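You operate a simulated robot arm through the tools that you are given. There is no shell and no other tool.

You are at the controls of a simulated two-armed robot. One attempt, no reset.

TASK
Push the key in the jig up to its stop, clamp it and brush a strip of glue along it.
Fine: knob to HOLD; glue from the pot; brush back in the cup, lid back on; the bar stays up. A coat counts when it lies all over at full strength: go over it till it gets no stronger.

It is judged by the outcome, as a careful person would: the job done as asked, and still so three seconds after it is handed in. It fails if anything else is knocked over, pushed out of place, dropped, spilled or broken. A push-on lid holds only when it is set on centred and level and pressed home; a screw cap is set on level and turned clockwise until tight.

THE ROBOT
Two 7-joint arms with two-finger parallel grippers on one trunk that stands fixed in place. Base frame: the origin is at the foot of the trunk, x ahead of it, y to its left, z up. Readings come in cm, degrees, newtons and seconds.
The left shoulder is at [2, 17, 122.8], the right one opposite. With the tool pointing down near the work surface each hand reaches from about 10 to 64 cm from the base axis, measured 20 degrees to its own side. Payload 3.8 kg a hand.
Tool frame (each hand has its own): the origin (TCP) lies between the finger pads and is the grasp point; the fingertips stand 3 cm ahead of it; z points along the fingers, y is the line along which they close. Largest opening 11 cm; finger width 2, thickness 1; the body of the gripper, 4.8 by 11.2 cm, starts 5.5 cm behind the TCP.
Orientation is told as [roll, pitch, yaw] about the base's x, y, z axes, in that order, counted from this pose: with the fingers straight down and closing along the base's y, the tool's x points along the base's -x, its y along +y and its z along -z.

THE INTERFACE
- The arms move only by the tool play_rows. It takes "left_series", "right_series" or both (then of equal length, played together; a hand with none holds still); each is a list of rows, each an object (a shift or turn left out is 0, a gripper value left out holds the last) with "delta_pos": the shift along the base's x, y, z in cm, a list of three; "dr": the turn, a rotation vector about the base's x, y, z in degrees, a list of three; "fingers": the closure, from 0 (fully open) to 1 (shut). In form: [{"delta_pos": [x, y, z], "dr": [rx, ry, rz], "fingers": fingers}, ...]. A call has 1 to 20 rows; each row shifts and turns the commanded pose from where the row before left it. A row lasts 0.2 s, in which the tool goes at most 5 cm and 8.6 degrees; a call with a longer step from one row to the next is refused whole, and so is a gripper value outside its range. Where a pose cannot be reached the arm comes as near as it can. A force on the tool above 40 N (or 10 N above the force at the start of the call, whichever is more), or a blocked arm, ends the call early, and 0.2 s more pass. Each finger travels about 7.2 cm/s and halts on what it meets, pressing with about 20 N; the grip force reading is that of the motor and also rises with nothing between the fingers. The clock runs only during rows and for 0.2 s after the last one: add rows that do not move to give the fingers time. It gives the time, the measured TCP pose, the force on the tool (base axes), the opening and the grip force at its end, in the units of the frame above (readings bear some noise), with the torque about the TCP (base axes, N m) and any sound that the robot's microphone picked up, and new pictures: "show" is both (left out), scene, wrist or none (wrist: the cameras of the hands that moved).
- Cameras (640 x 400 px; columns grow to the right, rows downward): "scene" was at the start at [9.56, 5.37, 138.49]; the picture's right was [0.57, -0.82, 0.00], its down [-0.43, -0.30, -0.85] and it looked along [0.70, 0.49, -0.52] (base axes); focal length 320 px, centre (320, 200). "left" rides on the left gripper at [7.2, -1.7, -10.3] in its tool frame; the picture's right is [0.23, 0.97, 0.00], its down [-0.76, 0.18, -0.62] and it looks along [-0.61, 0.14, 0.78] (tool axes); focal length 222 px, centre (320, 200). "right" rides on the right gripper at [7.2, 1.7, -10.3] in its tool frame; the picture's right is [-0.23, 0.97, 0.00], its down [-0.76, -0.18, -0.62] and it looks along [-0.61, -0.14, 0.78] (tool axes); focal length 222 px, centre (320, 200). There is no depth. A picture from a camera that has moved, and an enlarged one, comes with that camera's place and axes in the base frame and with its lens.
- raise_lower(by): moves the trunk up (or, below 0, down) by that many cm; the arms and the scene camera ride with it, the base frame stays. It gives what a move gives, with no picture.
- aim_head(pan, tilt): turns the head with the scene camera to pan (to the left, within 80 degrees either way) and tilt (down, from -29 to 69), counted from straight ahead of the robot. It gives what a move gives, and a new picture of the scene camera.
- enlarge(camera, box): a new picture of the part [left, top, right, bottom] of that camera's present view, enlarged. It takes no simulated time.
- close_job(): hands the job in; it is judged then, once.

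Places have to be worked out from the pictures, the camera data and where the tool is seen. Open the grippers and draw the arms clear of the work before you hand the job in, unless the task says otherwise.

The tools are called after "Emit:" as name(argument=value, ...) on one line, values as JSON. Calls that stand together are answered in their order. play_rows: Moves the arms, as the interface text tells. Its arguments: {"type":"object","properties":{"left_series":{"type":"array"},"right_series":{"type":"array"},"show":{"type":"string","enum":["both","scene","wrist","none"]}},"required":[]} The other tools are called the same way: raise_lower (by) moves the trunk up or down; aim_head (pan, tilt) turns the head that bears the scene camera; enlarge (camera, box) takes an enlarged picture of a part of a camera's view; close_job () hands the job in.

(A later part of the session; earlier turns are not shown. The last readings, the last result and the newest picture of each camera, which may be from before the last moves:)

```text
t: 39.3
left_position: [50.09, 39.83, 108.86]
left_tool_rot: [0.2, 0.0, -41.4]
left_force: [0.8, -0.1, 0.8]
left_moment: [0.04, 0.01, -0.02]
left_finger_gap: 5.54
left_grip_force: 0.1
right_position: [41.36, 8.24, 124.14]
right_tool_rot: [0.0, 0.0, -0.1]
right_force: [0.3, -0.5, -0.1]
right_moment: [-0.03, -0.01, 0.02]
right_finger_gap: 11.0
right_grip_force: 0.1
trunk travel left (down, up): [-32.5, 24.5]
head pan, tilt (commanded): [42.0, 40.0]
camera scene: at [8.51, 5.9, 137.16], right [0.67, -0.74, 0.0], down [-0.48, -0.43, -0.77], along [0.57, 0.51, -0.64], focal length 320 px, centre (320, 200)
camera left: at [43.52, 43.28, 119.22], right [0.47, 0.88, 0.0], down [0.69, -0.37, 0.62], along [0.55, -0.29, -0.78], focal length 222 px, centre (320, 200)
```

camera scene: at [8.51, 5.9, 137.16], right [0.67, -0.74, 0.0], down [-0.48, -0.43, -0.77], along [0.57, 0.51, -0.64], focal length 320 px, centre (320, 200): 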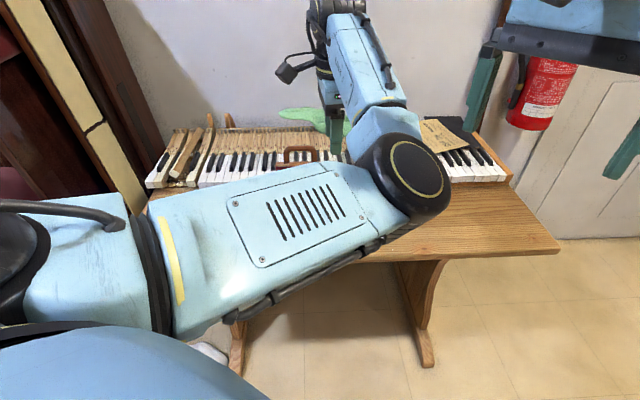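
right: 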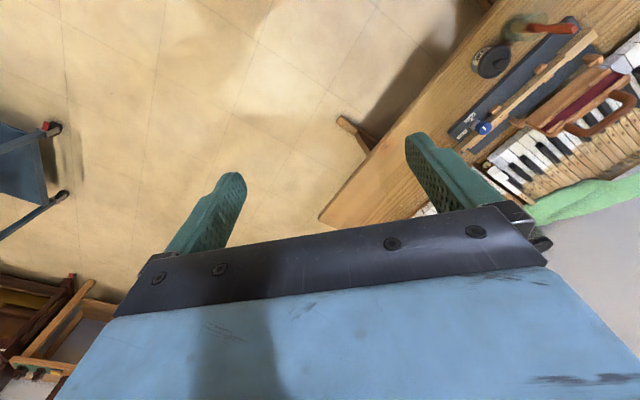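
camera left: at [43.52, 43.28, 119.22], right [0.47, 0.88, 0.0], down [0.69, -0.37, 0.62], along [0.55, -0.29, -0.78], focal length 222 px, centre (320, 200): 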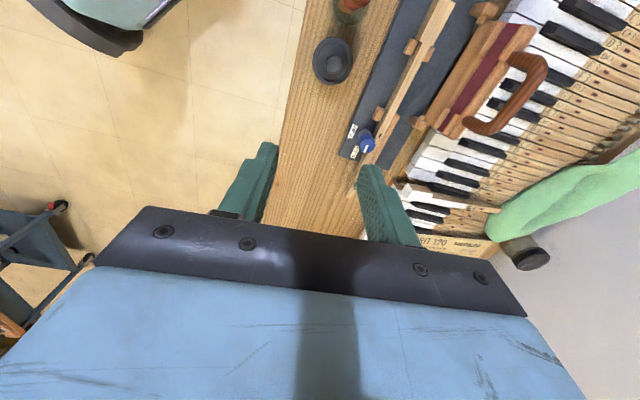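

The arm's elbow swung to the inner side and blocks the scene view. I'll retrace the same path in reverse (now 12 cm higher, all clear) to bring the elbow back to the left, and move the right hand aside for room.

Emit:
play_rows(left_series=[{"delta_pos": [0, 0, 0], "dr": [-5, -5.57, 0]}, {"delta_pos": [0, 0, 0], "dr": [-5, -5.57, 0]}, {"delta_pos": [0.6, 0, 0.3], "dr": [0, 0, 8.4]}, {"delta_pos": [0.6, 0, 0.3], "dr": [0, 0, 8.4]}, {"delta_pos": [0.6, 0, 0.3], "dr": [0, 0, 8.4]}, {"delta_pos": [0.6, 0, 0.3], "dr": [0, 0, 8.4]}, {"delta_pos": [0.6, 0, 0.3], "dr": [0, 0, 8.4]}, {"delta_pos": [0.6, 0, 0.3], "dr": [0, 0, 8.4]}, {"delta_pos": [0.6, 0, 0.3], "dr": [0, 0, 8.4]}, {"delta_pos": [0.6, 0, 0.3], "dr": [0, 0, 8.4]}, {"delta_pos": [0.6, 0, 0.3], "dr": [0, 0, 8.4]}, {"delta_pos": [0.6, 0, 0.3], "dr": [0, 0, 8.4]}, {"delta_pos": [0.6, 0, 0.3], "dr": [0, 0, 8.4]}, {"delta_pos": [0.6, 0, 0.3], "dr": [0, 0, 8.4]}, {"delta_pos": [0.6, 0, 0.3], "dr": [0, 0, 8.4]}], right_series=[{"delta_pos": [0, -3, 0]}, {"delta_pos": [0, -3, 0]}, {"delta_pos": [0, -3, 0]}, {"delta_pos": [0, -3, 0]}, {"delta_pos": [0, -3, 0]}, {"delta_pos": [0, 0, 0]}, {"delta_pos": [0, 0, 0]}, {"delta_pos": [0, 0, 0]}, {"delta_pos": [0, 0, 0]}, {"delta_pos": [0, 0, 0]}, {"delta_pos": [0, 0, 0]}, {"delta_pos": [0, 0, 0]}, {"delta_pos": [0, 0, 0]}, {"delta_pos": [0, 0, 0]}, {"delta_pos": [0, 0, 0]}], show="scene")

Emit:
play_rows(left_series=[{"delta_pos": [2, 1, -2]}, {"delta_pos": [1, 1, -4]}, {"delta_pos": [0.5, 0.5, -4]}, {"delta_pos": [0, 0, -3]}, {"delta_pos": [0, 0, -2]}, {"delta_pos": [0, 0, 0]}], show="scene")

```text
t: 42.5
left_position: [57.93, 39.82, 112.68]
left_tool_rot: [0.1, -15.0, 68.1]
left_force: [0.0, 0.3, 0.0]
left_moment: [-0.02, 0.03, -0.01]
left_finger_gap: 5.5
left_grip_force: 0.1
right_position: [41.25, -6.95, 124.38]
right_tool_rot: [0.0, 0.0, 0.0]
right_force: [-0.4, -0.7, -0.5]
right_moment: [0.0, -0.01, 0.04]
right_finger_gap: 10.98
right_grip_force: 0.1
trunk travel left (down, up): [-32.5, 24.5]
head pan, tilt (commanded): [42.0, 40.0]
camera scene: at [8.52, 5.91, 137.16], right [0.67, -0.74, 0.0], down [-0.48, -0.43, -0.77], along [0.57, 0.51, -0.64], focal length 320 px, centre (320, 200)
```

scene: 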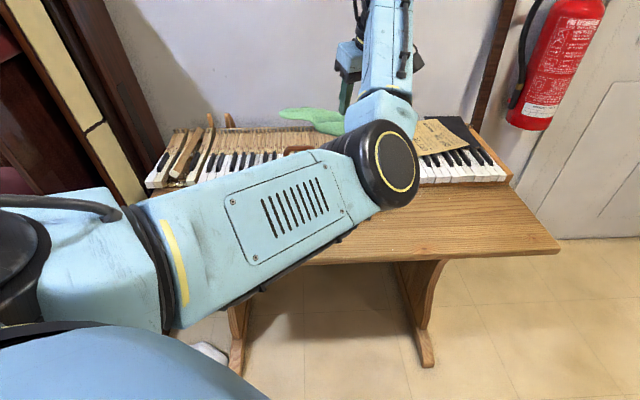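

```text
t: 43.9
left_position: [61.31, 42.23, 97.82]
left_tool_rot: [0.0, -15.1, 67.9]
left_force: [-0.2, 0.3, 0.3]
left_moment: [0.03, 0.0, 0.01]
left_finger_gap: 5.49
left_grip_force: 0.0
right_position: [41.15, -6.91, 124.2]
right_tool_rot: [0.0, 0.1, 0.0]
right_force: [-0.9, 0.5, 0.6]
right_moment: [0.04, -0.01, 0.0]
right_finger_gap: 11.02
right_grip_force: 0.0
trunk travel left (down, up): [-32.5, 24.5]
head pan, tilt (commanded): [42.0, 40.0]
camera scene: at [8.5, 5.89, 137.17], right [0.67, -0.74, 0.0], down [-0.48, -0.43, -0.77], along [0.57, 0.51, -0.64], focal length 320 px, centre (320, 200)
```

scene: 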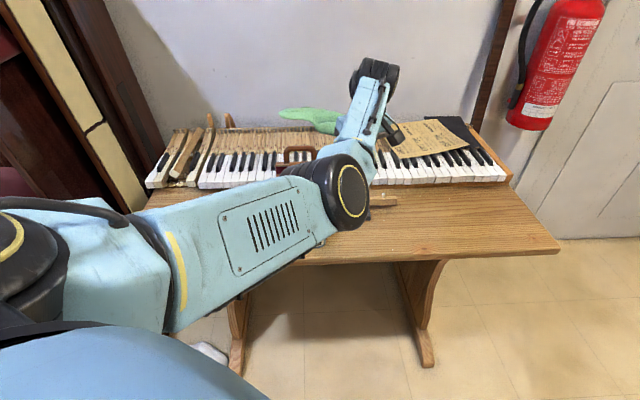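

The elbow moves back as hoped. I now turn yaw back by −90° here (all clear above the jig).

Emit:
play_rows(left_series=[{"delta_pos": [-0.068, 0.035, 0], "dr": [0, 0, -7.5]}, {"delta_pos": [-0.062, 0.043, 0], "dr": [0, 0, -7.5]}, {"delta_pos": [-0.056, 0.05, 0], "dr": [0, 0, -7.5]}, {"delta_pos": [-0.049, 0.058, 0], "dr": [0, 0, -7.5]}, {"delta_pos": [-0.041, 0.064, 0], "dr": [0, 0, -7.5]}, {"delta_pos": [-0.032, 0.068, 0], "dr": [0, 0, -7.5]}, {"delta_pos": [-0.023, 0.072, 0], "dr": [0, 0, -7.5]}, {"delta_pos": [-0.013, 0.075, 0], "dr": [0, 0, -7.5]}, {"delta_pos": [-0.004, 0.075, 0], "dr": [0, 0, -7.5]}, {"delta_pos": [0.006, 0.075, 0], "dr": [0, 0, -7.5]}, {"delta_pos": [0.016, 0.074, 0], "dr": [0, 0, -7.5]}, {"delta_pos": [0.026, 0.071, 0], "dr": [0, 0, -7.5]}, {"delta_pos": [0, 0, 0]}], show="scene")

```text
t: 46.7
left_position: [61.05, 43.1, 97.75]
left_tool_rot: [0.1, -15.0, -22.1]
left_force: [0.6, 0.2, -0.1]
left_moment: [-0.02, 0.0, 0.0]
left_finger_gap: 5.51
left_grip_force: 0.0
right_position: [41.19, -6.83, 124.11]
right_tool_rot: [0.0, 0.0, 0.0]
right_force: [-1.0, -0.4, -0.2]
right_moment: [0.04, 0.02, 0.04]
right_finger_gap: 11.01
right_grip_force: 0.1
trunk travel left (down, up): [-32.5, 24.5]
head pan, tilt (commanded): [42.0, 40.0]
camera scene: at [8.52, 5.89, 137.16], right [0.67, -0.74, 0.0], down [-0.48, -0.43, -0.77], along [0.57, 0.51, -0.64], focal length 320 px, centre (320, 200)
```

scene: 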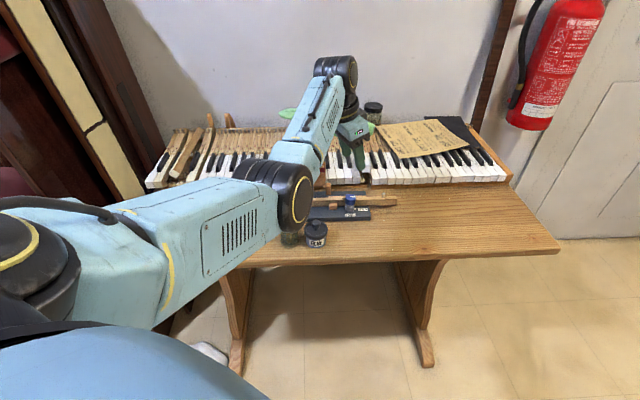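

The elbow moved left but still partly blocks the view. I turn 40° more here (which swings the elbow further left), then retract, untilting.

Emit:
play_rows(left_series=[{"dr": [0, 0, -8]}, {"dr": [0, 0, -8]}, {"dr": [0, 0, -8]}, {"dr": [0, 0, -8]}, {"dr": [0, 0, -8]}, {"delta_pos": [-2, -0.8, 2.5]}, {"delta_pos": [-2, -0.8, 2.5]}, {"delta_pos": [-2, -0.5, 2.5]}, {"delta_pos": [-2, 0, 2.5]}, {"delta_pos": [-2, 0, 0]}, {"delta_pos": [0, 0, 0]}], show="scene")

```text
t: 49.1
left_position: [51.07, 41.05, 107.68]
left_tool_rot: [0.0, -15.0, -62.0]
left_force: [0.9, 0.1, -0.7]
left_moment: [0.0, -0.03, -0.03]
left_finger_gap: 5.48
left_grip_force: 0.1
right_position: [41.31, -6.99, 124.23]
right_tool_rot: [0.0, 0.0, -0.1]
right_force: [-0.4, 0.0, -0.4]
right_moment: [-0.03, 0.02, -0.01]
right_finger_gap: 11.02
right_grip_force: 0.1
trunk travel left (down, up): [-32.5, 24.5]
head pan, tilt (commanded): [42.0, 40.0]
camera scene: at [8.54, 5.87, 137.16], right [0.67, -0.74, 0.0], down [-0.48, -0.43, -0.77], along [0.57, 0.51, -0.64], focal length 320 px, centre (320, 200)
```

scene: 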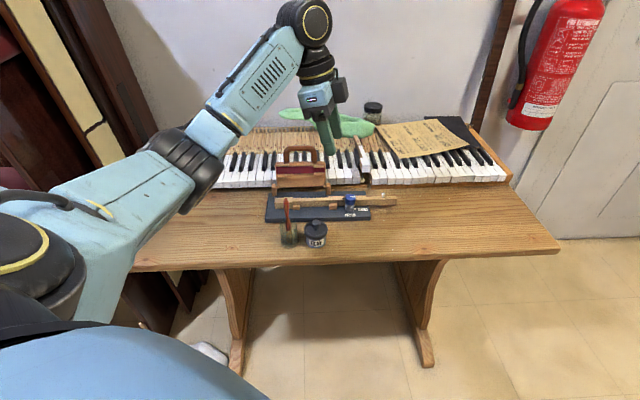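

The view is clear again with the elbow at left. I untilt, set yaw −42° and hover over the pot, then zoom for measuring.

Emit:
play_rows(left_series=[{"delta_pos": [-0.7, 0.4, -1], "dr": [6.6, 3.5, 0]}, {"delta_pos": [-0.7, 0.4, -1], "dr": [6.6, 3.5, 0]}, {"delta_pos": [-0.7, 0.5, -1], "dr": [0, 0, 7]}, {"delta_pos": [-0.7, 0.5, -1], "dr": [0, 0, 7]}, {"delta_pos": [0, 0, 0], "dr": [0, 0, 6]}, {"delta_pos": [0, 0, 0]}], show="both")

Emit:
enlarge(camera="scene", box=[260, 190, 350, 250])

Emit:
enlarge(camera="left", box=[240, 40, 400, 140])

```text
t: 50.5
left_position: [48.41, 42.7, 103.77]
left_tool_rot: [0.1, -0.1, -42.1]
left_force: [-1.4, 0.6, -0.2]
left_moment: [-0.01, 0.0, 0.0]
left_finger_gap: 5.52
left_grip_force: 0.2
right_position: [41.27, -6.92, 124.16]
right_tool_rot: [0.0, 0.0, 0.0]
right_force: [-1.0, 0.4, -1.1]
right_moment: [0.01, 0.02, 0.0]
right_finger_gap: 11.01
right_grip_force: 0.1
trunk travel left (down, up): [-32.5, 24.5]
head pan, tilt (commanded): [42.0, 40.0]
camera scene: at [8.51, 5.91, 137.16], right [0.67, -0.74, 0.0], down [-0.48, -0.43, -0.77], along [0.57, 0.51, -0.64], focal length 320 px, centre (320, 200)
camera left: at [41.77, 46.31, 114.14], right [0.48, 0.88, 0.0], down [0.68, -0.38, 0.62], along [0.55, -0.3, -0.78], focal length 222 px, centre (320, 200)
```

scene: 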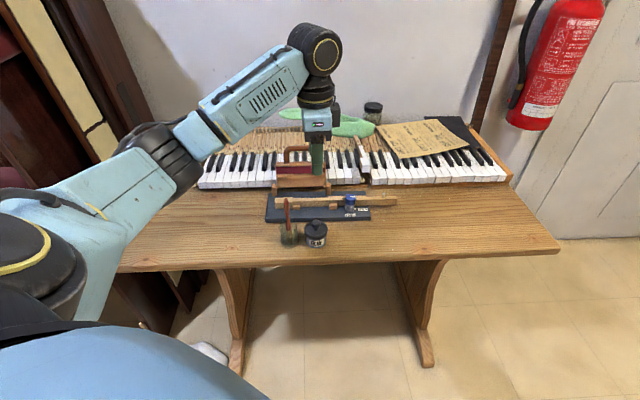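
left: 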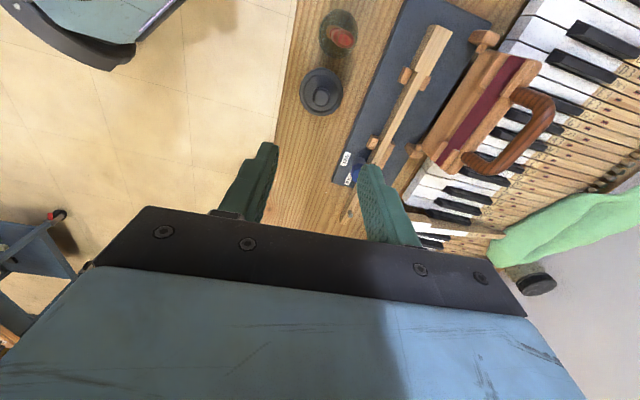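

```text
6.67 times, centred on (305, 220) of scene
camera zoom: at [8.51, 5.91, 137.16], right [0.67, -0.74, 0.0], down [-0.48, -0.43, -0.77], along [0.57, 0.51, -0.64], focal length 2131 px, centre (420, 67)
```

zoom: 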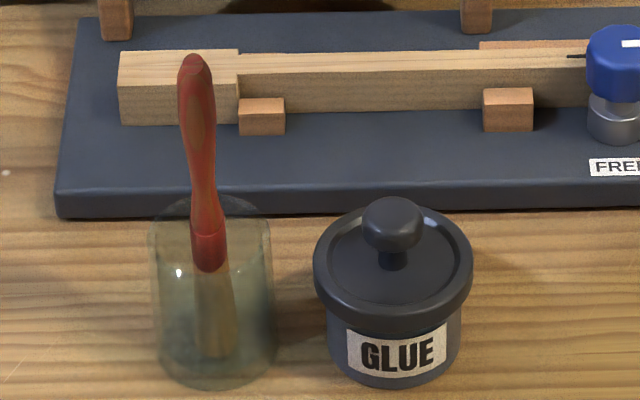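

```text
4.00 times, centred on (320, 90) of left
camera zoom: at [41.77, 46.31, 114.14], right [0.48, 0.88, 0.0], down [0.68, -0.38, 0.62], along [0.55, -0.3, -0.78], focal length 888 px, centre (320, 640)
```

zoom: 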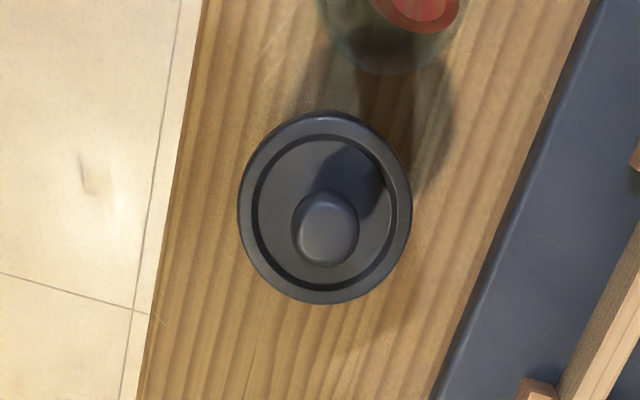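

The lid's ball knob is centred at about (48.2, 43.0, 84.6), 2.1 cm across. I narrow the fingers to ~4 cm and descend over it, stopping to check.

Emit:
play_rows(left_series=[{"delta_pos": [-0.2, 0.28, -4], "fingers": 0.63}, {"delta_pos": [0, 0, -4]}, {"delta_pos": [0, 0, -4]}, {"delta_pos": [0, 0, -2]}, {"delta_pos": [0, 0, 0]}], show="both")

Emit:
enlarge(camera="scene", box=[260, 170, 350, 250])

Emit:
enlarge(camera="left", box=[220, 60, 420, 185])

```text
t: 51.7
left_position: [48.12, 43.15, 89.57]
left_tool_rot: [0.0, -0.1, -42.0]
left_force: [-0.5, -0.2, 0.0]
left_moment: [0.0, -0.01, 0.02]
left_finger_gap: 4.08
left_grip_force: 0.1
right_position: [41.33, -6.93, 124.14]
right_tool_rot: [0.1, 0.0, 0.0]
right_force: [-0.2, -0.1, 0.6]
right_moment: [0.01, -0.02, 0.0]
right_finger_gap: 11.0
right_grip_force: 0.0
trunk travel left (down, up): [-32.5, 24.5]
head pan, tilt (commanded): [42.0, 40.0]
camera scene: at [8.52, 5.91, 137.16], right [0.67, -0.74, 0.0], down [-0.48, -0.43, -0.77], along [0.57, 0.51, -0.64], focal length 320 px, centre (320, 200)
camera left: at [41.73, 46.66, 99.99], right [0.48, 0.88, 0.0], down [0.68, -0.38, 0.62], along [0.55, -0.3, -0.78], focal length 222 px, centre (320, 200)
```

scene: 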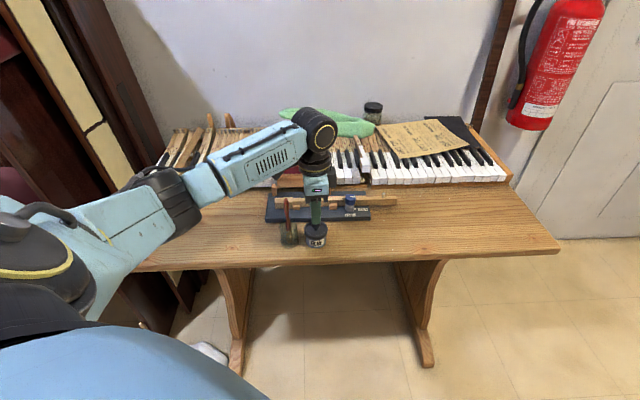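
left: 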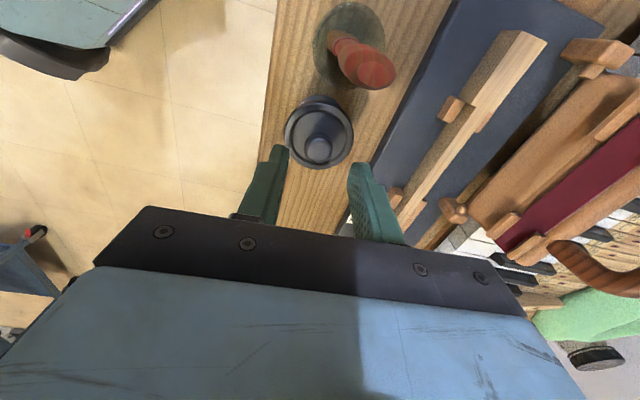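

```text
5.00 times, centred on (305, 210) of scene
camera zoom: at [8.52, 5.91, 137.16], right [0.67, -0.74, 0.0], down [-0.48, -0.43, -0.77], along [0.57, 0.51, -0.64], focal length 1598 px, centre (395, 150)
```

zoom: 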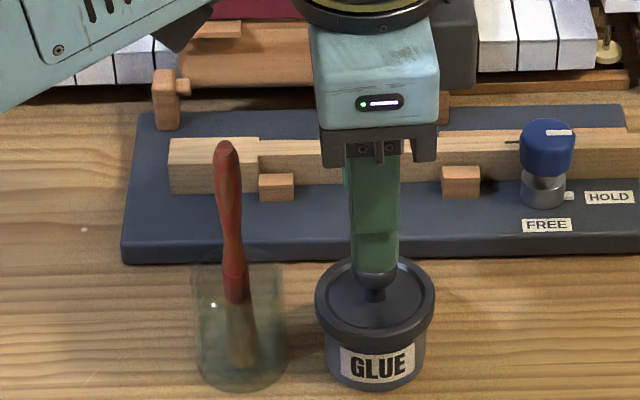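

```text
3.20 times, centred on (320, 122) of left
camera zoom: at [41.73, 46.66, 99.99], right [0.48, 0.88, 0.0], down [0.68, -0.38, 0.62], along [0.55, -0.3, -0.78], focal length 711 px, centre (320, 448)
```

zoom: 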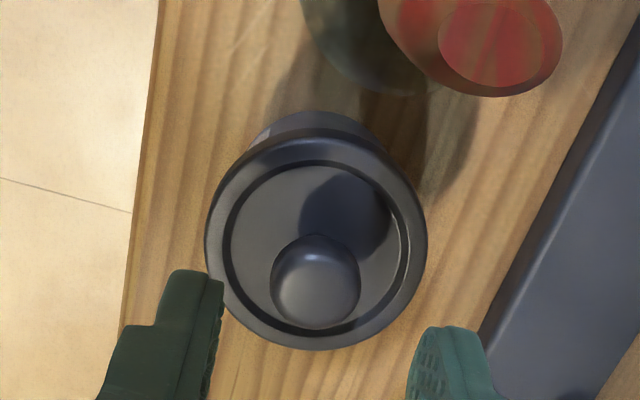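

The ball is nearly centred between the fingers, with the camera ~2.4 cm clear of the brush tip at grip height. I descend 3.1 cm and close on the ball.

Emit:
play_rows(left_series=[{"delta_pos": [-0.08, -0.09, -1.5]}, {"delta_pos": [0, 0, -1]}, {"delta_pos": [0, 0, -0.6]}, {"delta_pos": [0, 0, 0], "fingers": 0.75}, {"delta_pos": [0, 0, 0], "fingers": 1}, {"delta_pos": [0, 0, 0]}, {"delta_pos": [0, 0, 0]}], show="wrist")

Emit:
enlarge(camera="scene", box=[260, 170, 350, 250])

Emit:
enlarge(camera="left", box=[220, 60, 420, 185])

```text
t: 53.3
left_position: [48.06, 42.87, 86.6]
left_tool_rot: [0.1, -0.1, -42.1]
left_force: [0.5, -0.2, -0.9]
left_moment: [0.01, 0.01, -0.01]
left_finger_gap: 1.94
left_grip_force: 20.0
right_position: [41.35, -6.86, 124.16]
right_tool_rot: [0.0, 0.0, 0.1]
right_force: [-0.2, -0.4, 0.4]
right_moment: [-0.02, 0.01, -0.01]
right_finger_gap: 11.0
right_grip_force: 0.1
trunk travel left (down, up): [-32.5, 24.5]
head pan, tilt (commanded): [42.0, 40.0]
heard: snap
camera left: at [41.63, 46.49, 96.97], right [0.48, 0.88, 0.0], down [0.68, -0.38, 0.62], along [0.55, -0.3, -0.78], focal length 222 px, centre (320, 200)
```

left: 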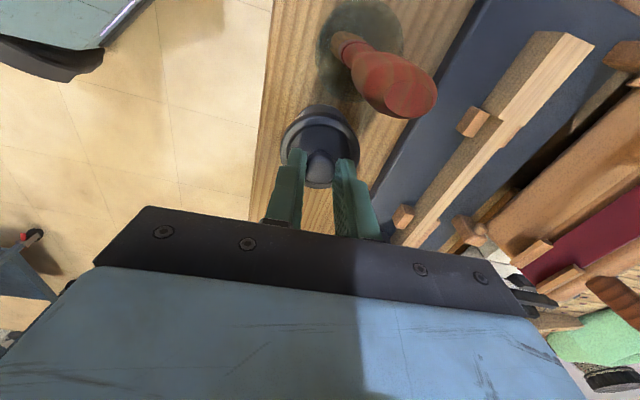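

```text
5.00 times, centred on (305, 210) of scene
camera zoom: at [8.52, 5.9, 137.16], right [0.67, -0.74, 0.0], down [-0.48, -0.43, -0.77], along [0.57, 0.51, -0.64], focal length 1598 px, centre (395, 150)
```

zoom: 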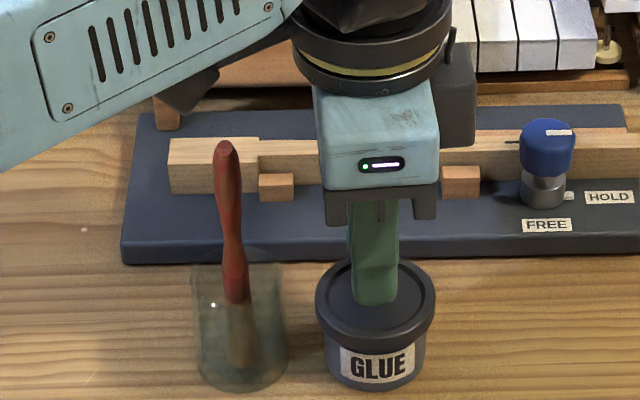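

```text
3.20 times, centred on (320, 122) of left
camera zoom: at [41.63, 46.49, 96.97], right [0.48, 0.88, 0.0], down [0.68, -0.38, 0.62], along [0.55, -0.3, -0.78], focal length 711 px, centre (320, 448)
```

zoom: 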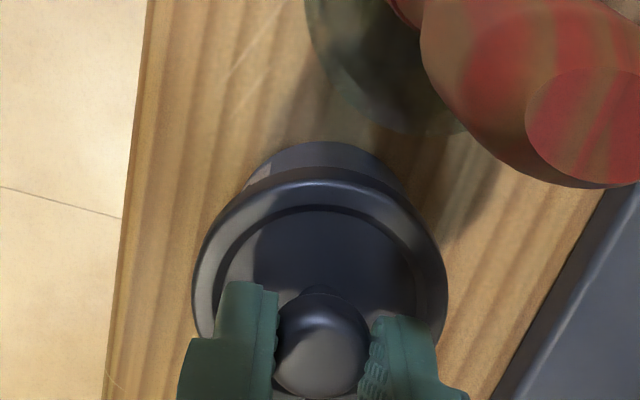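

The ball is gripped (1.94 cm gap) and a snap was heard, perhaps the lid loosening. I lift slowly by 1.5 cm and look whether the pot stays.

Emit:
play_rows(left_series=[{"delta_pos": [0, 0, 0.3]}, {"delta_pos": [0, 0, 0.4]}, {"delta_pos": [0, 0, 0.4]}, {"delta_pos": [0, 0, 0.4]}, {"delta_pos": [0, 0, 0]}], show="none")

Emit:
enlarge(camera="scene", box=[270, 190, 340, 250])

Emit:
enlarge(camera="left", box=[220, 60, 420, 185])

```text
t: 54.5
left_position: [47.89, 43.0, 88.14]
left_tool_rot: [-0.1, -0.2, -42.1]
left_force: [-0.4, 0.9, -0.5]
left_moment: [-0.03, -0.01, 0.0]
left_finger_gap: 1.93
left_grip_force: 20.0
right_position: [41.2, -6.9, 124.34]
right_tool_rot: [0.0, 0.0, 0.0]
right_force: [0.2, 1.4, 0.4]
right_moment: [-0.01, 0.0, -0.02]
right_finger_gap: 11.01
right_grip_force: 0.0
trunk travel left (down, up): [-32.5, 24.5]
head pan, tilt (commanded): [42.0, 40.0]
```

```text
6.67 times, centred on (305, 220) of scene
camera zoom: at [8.52, 5.9, 137.16], right [0.67, -0.74, 0.0], down [-0.48, -0.43, -0.77], along [0.57, 0.51, -0.64], focal length 2131 px, centre (420, 67)
```

zoom: 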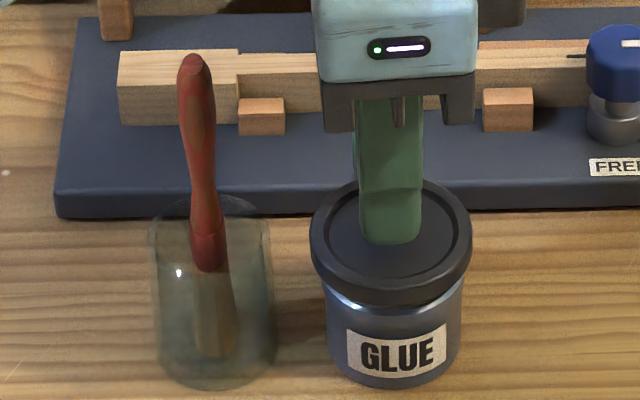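

```text
3.20 times, centred on (320, 122) of left
camera zoom: at [41.55, 46.53, 98.49], right [0.48, 0.88, 0.0], down [0.68, -0.38, 0.62], along [0.55, -0.3, -0.78], focal length 711 px, centre (320, 448)
```

zoom: 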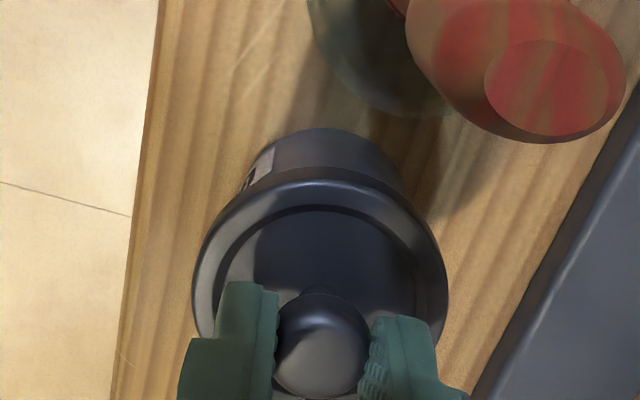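

The lid comes up alone and the pot stays put (seated lid pose was TCP ≈ (48.06, 42.9, 86.6)). I lift it clear and carry it about 10 cm to the right along the table.

Emit:
play_rows(left_series=[{"delta_pos": [0, 0, 1]}, {"delta_pos": [0, 0, 2]}, {"delta_pos": [0, 0, 2]}, {"delta_pos": [1.4, -1.44, 0]}, {"delta_pos": [1.4, -1.44, 0]}, {"delta_pos": [1.4, -1.44, 0]}, {"delta_pos": [1.4, -1.44, 0]}, {"delta_pos": [1.4, -1.44, 0]}, {"delta_pos": [0, 0, -2]}, {"delta_pos": [0, 0, -2]}, {"delta_pos": [0, 0, -2]}, {"delta_pos": [0, 0, 0]}], show="both")

Emit:
enlarge(camera="scene", box=[270, 170, 390, 250])

Emit:
enlarge(camera="left", box=[220, 60, 420, 185])

```text
t: 57.1
left_position: [55.02, 35.65, 87.08]
left_tool_rot: [0.0, -0.1, -42.1]
left_force: [0.1, 0.3, -1.1]
left_moment: [0.02, 0.01, 0.03]
left_finger_gap: 1.93
left_grip_force: 20.2
right_position: [41.22, -6.95, 124.26]
right_tool_rot: [0.0, 0.0, 0.0]
right_force: [0.1, 0.1, 0.3]
right_moment: [0.01, 0.03, 0.0]
right_finger_gap: 10.99
right_grip_force: 0.1
trunk travel left (down, up): [-32.5, 24.5]
head pan, tilt (commanded): [42.0, 40.0]
camera scene: at [8.51, 5.89, 137.16], right [0.67, -0.74, 0.0], down [-0.48, -0.43, -0.77], along [0.57, 0.51, -0.64], focal length 320 px, centre (320, 200)
camera left: at [48.54, 39.18, 97.4], right [0.48, 0.88, 0.0], down [0.68, -0.38, 0.62], along [0.55, -0.3, -0.78], focal length 222 px, centre (320, 200)
```

scene: 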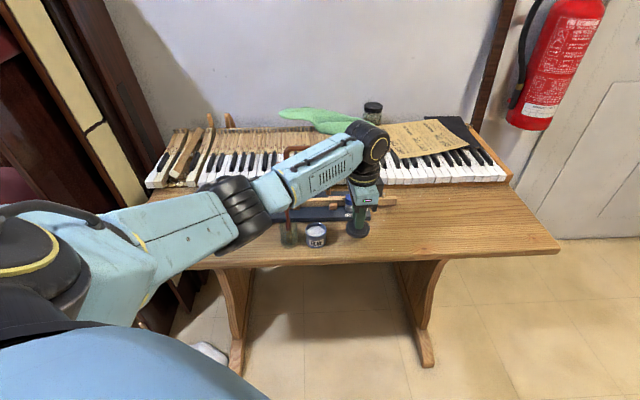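
left: 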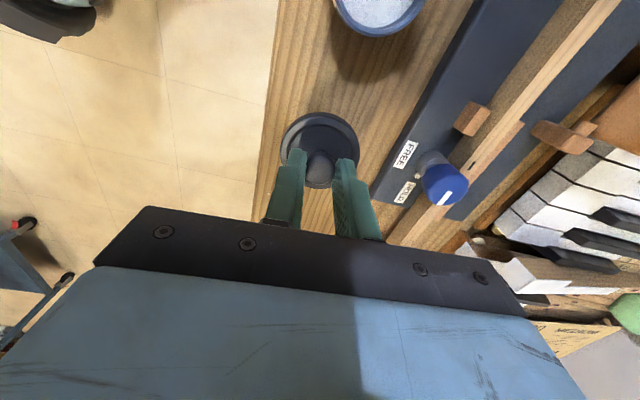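

```text
5.00 times, centred on (330, 210) of scene
camera zoom: at [8.51, 5.89, 137.16], right [0.67, -0.74, 0.0], down [-0.48, -0.43, -0.77], along [0.57, 0.51, -0.64], focal length 1598 px, centre (270, 150)
```

zoom: 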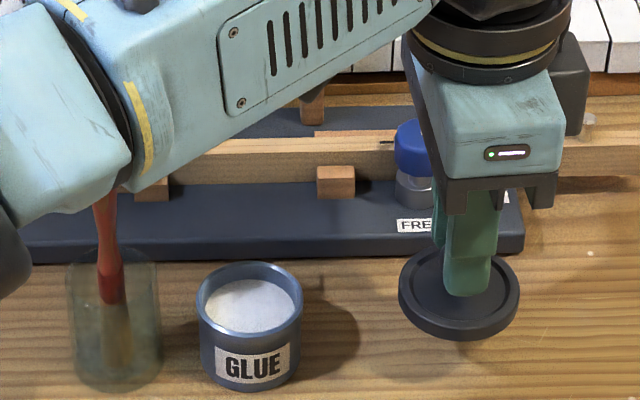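

```text
3.20 times, centred on (320, 122) of left
camera zoom: at [48.54, 39.18, 97.4], right [0.48, 0.88, 0.0], down [0.68, -0.38, 0.62], along [0.55, -0.3, -0.78], focal length 711 px, centre (320, 448)
```

zoom: 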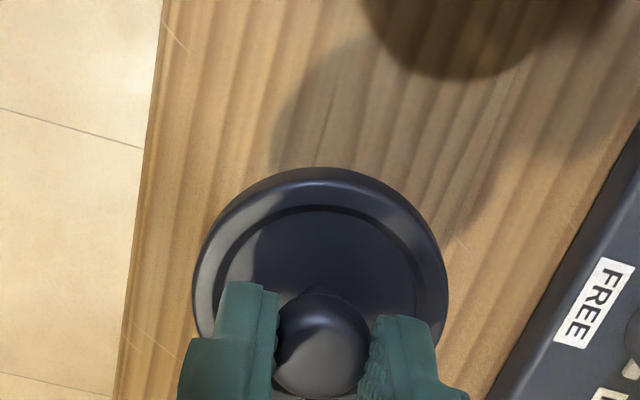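

The pot is open with white glue visible; the lid is over free table. I lower it gently until it meets the table.

Emit:
play_rows(left_series=[{"delta_pos": [0, 0, -1.5]}, {"delta_pos": [0, 0, -1.5]}, {"delta_pos": [0, 0, -0.7]}, {"delta_pos": [0, 0, -0.3]}, {"delta_pos": [0, 0, 0]}], show="none")

Emit:
enlarge(camera="scene", box=[320, 190, 400, 240])

```text
t: 58.3
left_position: [55.0, 35.72, 83.16]
left_tool_rot: [0.1, -0.1, -42.2]
left_force: [-0.6, 0.1, 1.5]
left_moment: [-0.02, 0.02, -0.02]
left_finger_gap: 1.94
left_grip_force: 19.8
right_position: [41.21, -6.95, 124.2]
right_tool_rot: [-0.1, 0.0, 0.1]
right_force: [0.5, 0.4, 0.2]
right_moment: [-0.02, 0.03, -0.01]
right_finger_gap: 11.0
right_grip_force: 0.2
trunk travel left (down, up): [-32.5, 24.5]
head pan, tilt (commanded): [42.0, 40.0]
```

```text
8.00 times, centred on (360, 215) of scene
camera zoom: at [8.5, 5.89, 137.17], right [0.67, -0.74, 0.0], down [-0.48, -0.43, -0.77], along [0.57, 0.51, -0.64], focal length 2557 px, centre (0, 80)
```

zoom: 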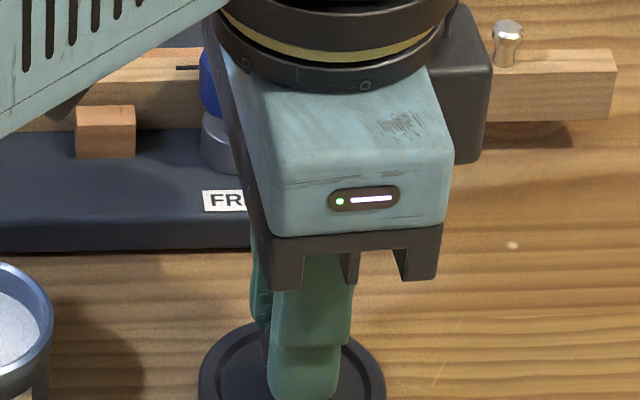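

Almost down (z force +1.5 N). I lower a bit more in small steps.

Emit:
play_rows(left_series=[{"delta_pos": [0, 0, -0.2]}, {"delta_pos": [0, 0, -0.15]}, {"delta_pos": [0, 0, 0]}], show="none")

Emit:
enlarge(camera="scene", box=[320, 200, 400, 250])

```text
t: 59.1
left_position: [54.96, 35.6, 82.99]
left_tool_rot: [0.3, -0.3, -42.0]
left_force: [2.3, 4.3, 19.0]
left_moment: [0.1, -0.08, 0.04]
left_finger_gap: 1.91
left_grip_force: 20.1
right_position: [41.06, -6.96, 124.34]
right_tool_rot: [0.0, -0.1, 0.1]
right_force: [-0.3, 0.2, 0.5]
right_moment: [0.01, 0.02, 0.0]
right_finger_gap: 11.01
right_grip_force: 0.1
trunk travel left (down, up): [-32.5, 24.5]
head pan, tilt (commanded): [42.0, 40.0]
```

```text
8.00 times, centred on (360, 225) of scene
camera zoom: at [8.37, 5.84, 137.19], right [0.67, -0.74, 0.0], down [-0.48, -0.43, -0.77], along [0.57, 0.51, -0.64], focal length 2557 px, centre (0, 0)
```

zoom: 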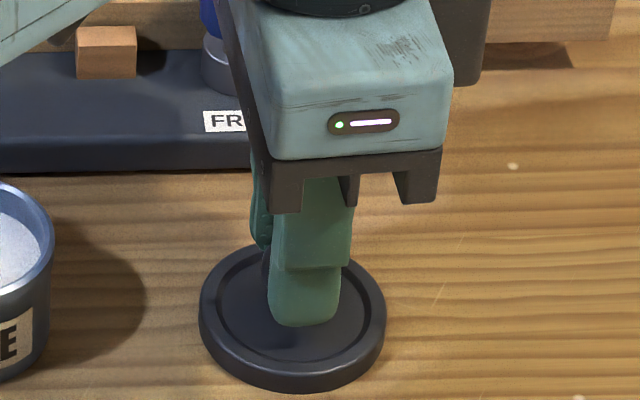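

The lid rests on the table (19 N). I relieve the press, open, and lift away.

Emit:
play_rows(left_series=[{"delta_pos": [0, 0, 0.22]}, {"delta_pos": [0, 0, 0], "fingers": 0.63}, {"delta_pos": [0, 0, 0]}, {"delta_pos": [0, 0, 0]}, {"delta_pos": [0, 0, 2]}, {"delta_pos": [0, 0, 4]}, {"delta_pos": [0, 0, 4]}, {"delta_pos": [0, 0, 4]}, {"delta_pos": [0, 0, 4]}, {"delta_pos": [0, 0, 0]}], show="both")

Emit:
enlarge(camera="scene", box=[270, 180, 390, 250])

Emit:
enlarge(camera="left", box=[240, 0, 440, 125])

```text
t: 61.3
left_position: [55.08, 35.77, 100.98]
left_tool_rot: [-0.1, -0.1, -42.0]
left_force: [1.0, -0.4, 0.2]
left_moment: [-0.04, 0.02, -0.01]
left_finger_gap: 4.08
left_grip_force: 0.1
right_position: [41.34, -6.79, 124.35]
right_tool_rot: [0.0, 0.0, 0.0]
right_force: [-0.3, 1.2, 0.6]
right_moment: [-0.03, 0.02, 0.01]
right_finger_gap: 11.0
right_grip_force: 0.0
trunk travel left (down, up): [-32.5, 24.5]
head pan, tilt (commanded): [42.0, 40.0]
camera scene: at [8.53, 5.92, 137.16], right [0.67, -0.74, 0.0], down [-0.48, -0.43, -0.77], along [0.57, 0.51, -0.64], focal length 320 px, centre (320, 200)
camera left: at [48.67, 39.33, 111.32], right [0.48, 0.88, 0.0], down [0.68, -0.38, 0.62], along [0.55, -0.3, -0.78], focal length 222 px, centre (320, 200)
```

scene: 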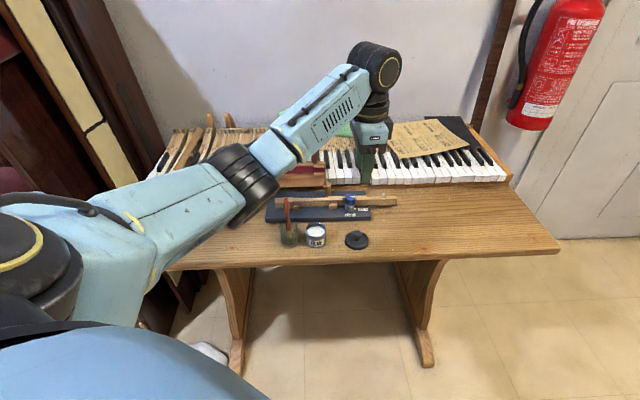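
left: 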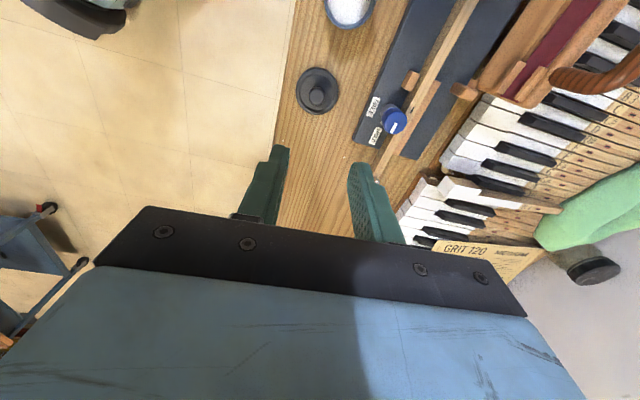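

```text
5.33 times, centred on (330, 215) of scene
camera zoom: at [8.53, 5.92, 137.16], right [0.67, -0.74, 0.0], down [-0.48, -0.43, -0.77], along [0.57, 0.51, -0.64], focal length 1705 px, centre (267, 120)
```

zoom: 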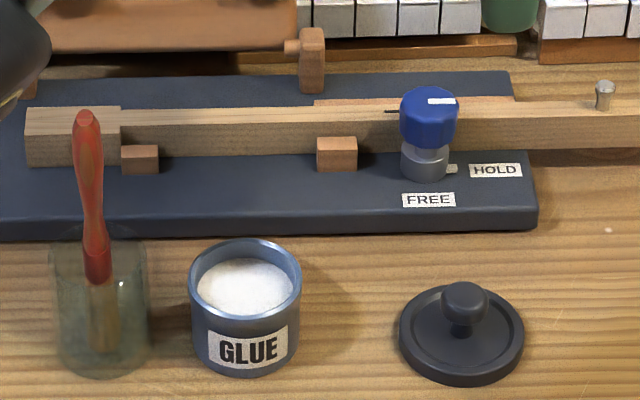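

```text
3.20 times, centred on (340, 62) of left
camera zoom: at [48.67, 39.33, 111.32], right [0.48, 0.88, 0.0], down [0.68, -0.38, 0.62], along [0.55, -0.3, -0.78], focal length 711 px, centre (256, 640)
```

zoom: 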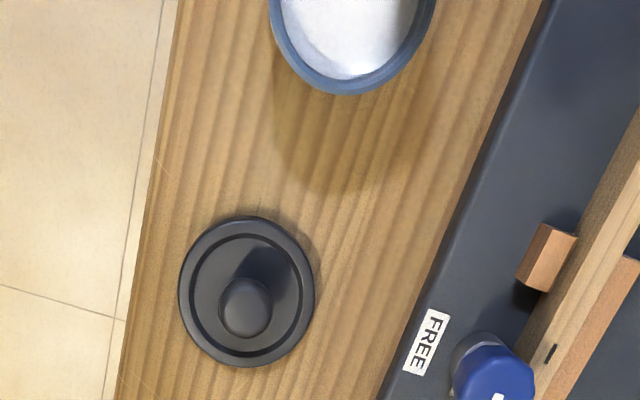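

All is well: the lid sits on the table at about (55, 35.7), the pot is open. I look closely at the key top for any marked strip and at the brush.

Emit:
enlarge(camera="scene", box=[270, 190, 335, 215])

Emit:
enlarge(camera="scene", box=[330, 185, 400, 215])

Emit:
enlarge(camera="left", box=[370, 0, 500, 130])

Emit:
enlarge(camera="scene", box=[270, 190, 335, 250])

```text
9.85 times, centred on (302, 202) of scene
camera zoom: at [8.53, 5.92, 137.16], right [0.67, -0.74, 0.0], down [-0.48, -0.43, -0.77], along [0.57, 0.51, -0.64], focal length 3147 px, centre (492, 175)
```

zoom: 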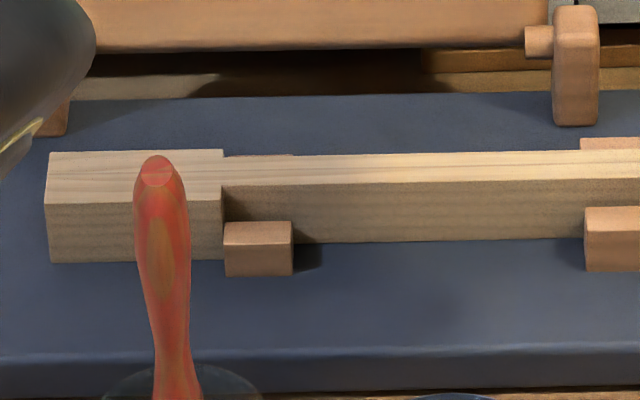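

```text
9.14 times, centred on (365, 200) of scene
camera zoom: at [8.53, 5.92, 137.16], right [0.67, -0.74, 0.0], down [-0.48, -0.43, -0.77], along [0.57, 0.51, -0.64], focal length 2922 px, centre (-91, 200)
```

zoom: 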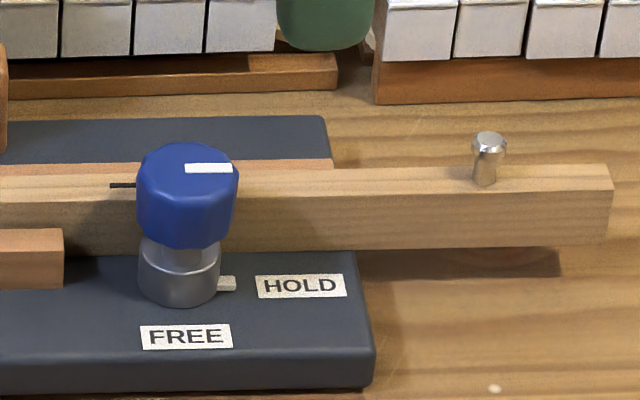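

```text
3.08 times, centred on (435, 65) of left
camera zoom: at [48.67, 39.33, 111.32], right [0.48, 0.88, 0.0], down [0.68, -0.38, 0.62], along [0.55, -0.3, -0.78], focal length 684 px, centre (-34, 615)
```

zoom: 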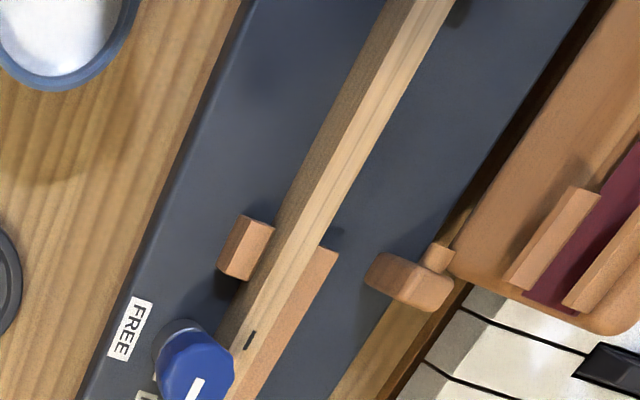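

```text
6.67 times, centred on (302, 220) of scene
camera zoom: at [8.53, 5.92, 137.16], right [0.67, -0.74, 0.0], down [-0.48, -0.43, -0.77], along [0.57, 0.51, -0.64], focal length 2131 px, centre (437, 67)
```

zoom: 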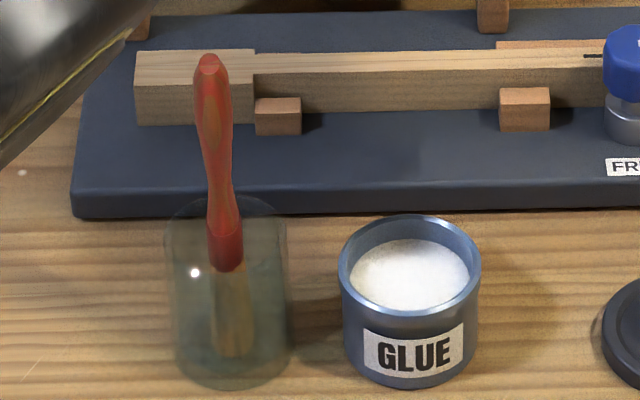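

No marked patch is visible, so I'll brush along the top and watch where the coat shows. Next the brush: it stands nearly upright at about (43.4, 47.4), top z≈92.9. I carry the hand above it with yaw +44° so the fingers close along the key direction.

Emit:
play_rows(left_series=[{"delta_pos": [-1.05, 1.06, 0.3], "dr": [0, 0, 7.8], "fingers": 0.6}, {"delta_pos": [-1.05, 1.06, 0.3], "dr": [0, 0, 7.8]}, {"delta_pos": [-1.05, 1.06, 0.3], "dr": [0, 0, 7.8]}, {"delta_pos": [-1.05, 1.06, 0.3], "dr": [0, 0, 7.8]}, {"delta_pos": [-1.05, 1.06, 0.3], "dr": [0, 0, 7.8]}, {"delta_pos": [-1.05, 1.06, 0.3], "dr": [0, 0, 7.8]}, {"delta_pos": [-1.05, 1.06, 0.3], "dr": [0, 0, 7.8]}, {"delta_pos": [-1.05, 1.06, 0.3], "dr": [0, 0, 7.8]}, {"delta_pos": [-1.05, 1.06, 0.3], "dr": [0, 0, 7.8]}, {"delta_pos": [-1.05, 1.06, 0], "dr": [0, 0, 7.8]}, {"delta_pos": [-1.05, 1.06, 0], "dr": [0, 0, 8]}, {"delta_pos": [0, 0, 0]}], show="both")

Emit:
enlarge(camera="left", box=[240, 60, 400, 160])

```text
t: 63.9
left_position: [43.29, 47.29, 103.63]
left_tool_rot: [0.1, -0.1, 44.1]
left_force: [0.5, -0.2, -0.4]
left_moment: [0.05, 0.01, -0.03]
left_finger_gap: 4.42
left_grip_force: 0.0
right_position: [41.29, -6.86, 124.22]
right_tool_rot: [0.0, 0.0, 0.0]
right_force: [-0.2, 0.5, 0.6]
right_moment: [0.02, 0.01, -0.01]
right_finger_gap: 11.02
right_grip_force: 0.1
trunk travel left (down, up): [-32.5, 24.5]
head pan, tilt (commanded): [42.0, 40.0]
camera scene: at [8.53, 5.89, 137.16], right [0.67, -0.74, 0.0], down [-0.48, -0.43, -0.77], along [0.57, 0.51, -0.64], focal length 320 px, centre (320, 200)
camera left: at [39.45, 41.1, 114.07], right [-0.84, 0.54, 0.0], down [0.42, 0.66, 0.62], along [0.34, 0.53, -0.78], focal length 222 px, centre (320, 200)
```

scene: 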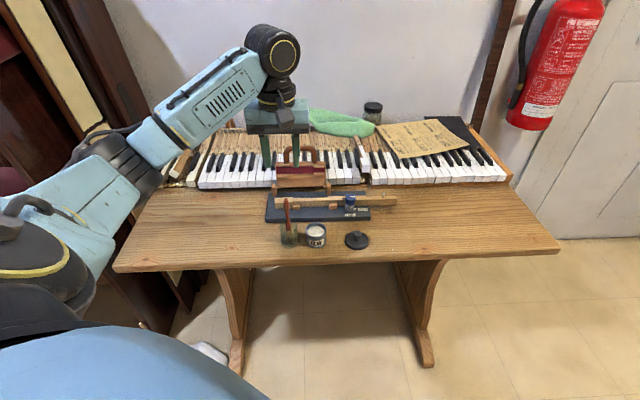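
left: 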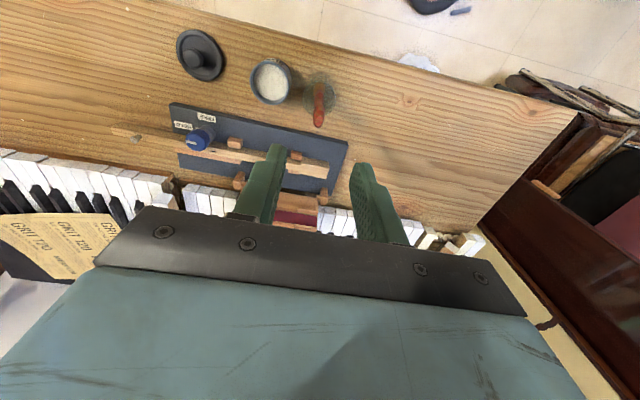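

```text
4.00 times, centred on (320, 110) of left
camera zoom: at [39.45, 41.1, 114.07], right [-0.84, 0.54, 0.0], down [0.42, 0.66, 0.62], along [0.34, 0.53, -0.78], focal length 888 px, centre (320, 560)
```

zoom: 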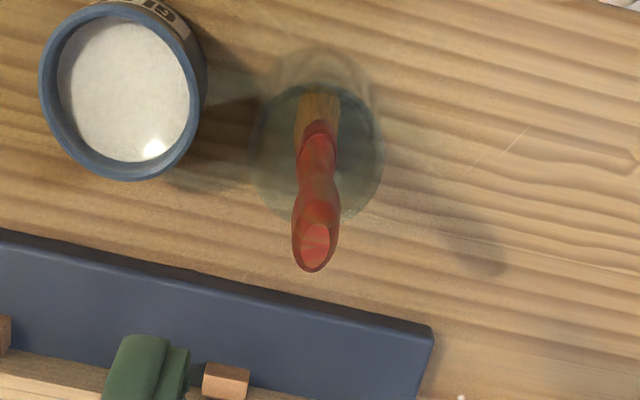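

The hand is centred over the brush handle within ~0.1 cm. I descend so the tips stay just above the cup rim (TCP z≈89.6).

Emit:
play_rows(left_series=[{"delta_pos": [0.05, 0.05, -4]}, {"delta_pos": [0.05, 0.05, -4]}, {"delta_pos": [0, 0, -2.5]}, {"delta_pos": [0, 0, 0]}], show="both")

Emit:
enlarge(camera="scene", box=[245, 150, 341, 250])

Emit:
enlarge(camera="left", box=[220, 60, 420, 200])

```text
t: 64.9
left_position: [43.41, 47.6, 92.95]
left_tool_rot: [0.0, -0.1, 44.0]
left_force: [-0.8, -0.1, -0.3]
left_moment: [0.01, -0.01, -0.04]
left_finger_gap: 4.38
left_grip_force: 0.0
right_position: [41.34, -6.97, 124.17]
right_tool_rot: [0.0, 0.0, 0.1]
right_force: [-0.3, -0.2, -0.3]
right_moment: [0.0, 0.01, -0.01]
right_finger_gap: 11.0
right_grip_force: 0.0
trunk travel left (down, up): [-32.5, 24.5]
head pan, tilt (commanded): [42.0, 40.0]
camera scene: at [8.5, 5.89, 137.17], right [0.67, -0.74, 0.0], down [-0.48, -0.43, -0.77], along [0.57, 0.51, -0.64], focal length 320 px, centre (320, 200)
camera left: at [39.5, 41.25, 103.35], right [-0.84, 0.54, 0.0], down [0.42, 0.66, 0.62], along [0.34, 0.52, -0.78], focal length 222 px, centre (320, 200)
```

scene: 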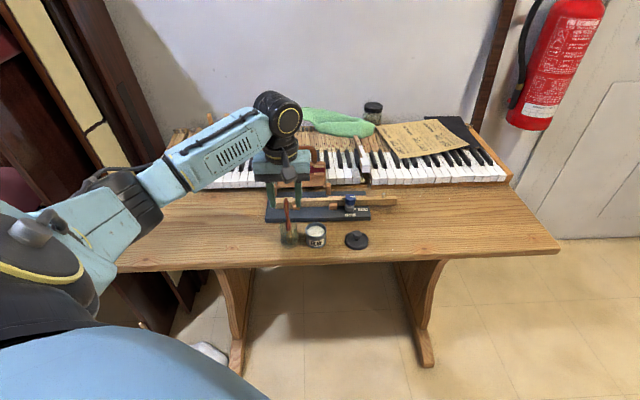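
left: 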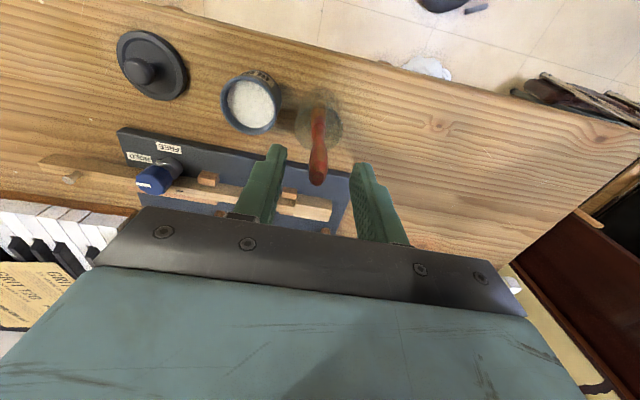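

```text
4.00 times, centred on (293, 200) of scene
camera zoom: at [8.5, 5.89, 137.17], right [0.67, -0.74, 0.0], down [-0.48, -0.43, -0.77], along [0.57, 0.51, -0.64], focal length 1278 px, centre (428, 200)
```

zoom: 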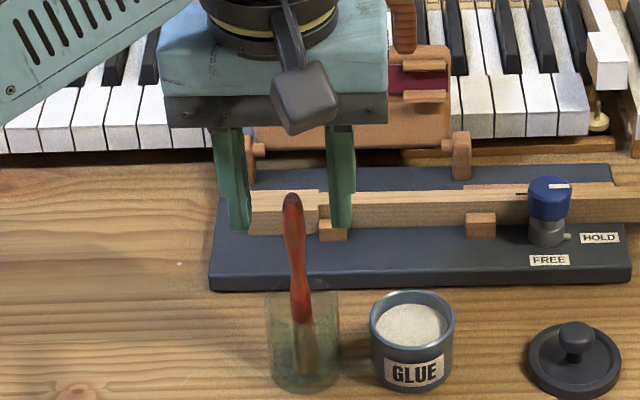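

```text
2.86 times, centred on (320, 130) of left
camera zoom: at [39.5, 41.25, 103.35], right [-0.84, 0.54, 0.0], down [0.42, 0.66, 0.62], along [0.34, 0.52, -0.78], focal length 635 px, centre (320, 400)
```

zoom: 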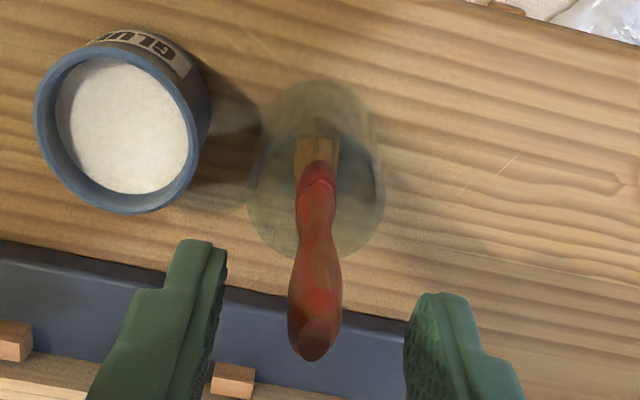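

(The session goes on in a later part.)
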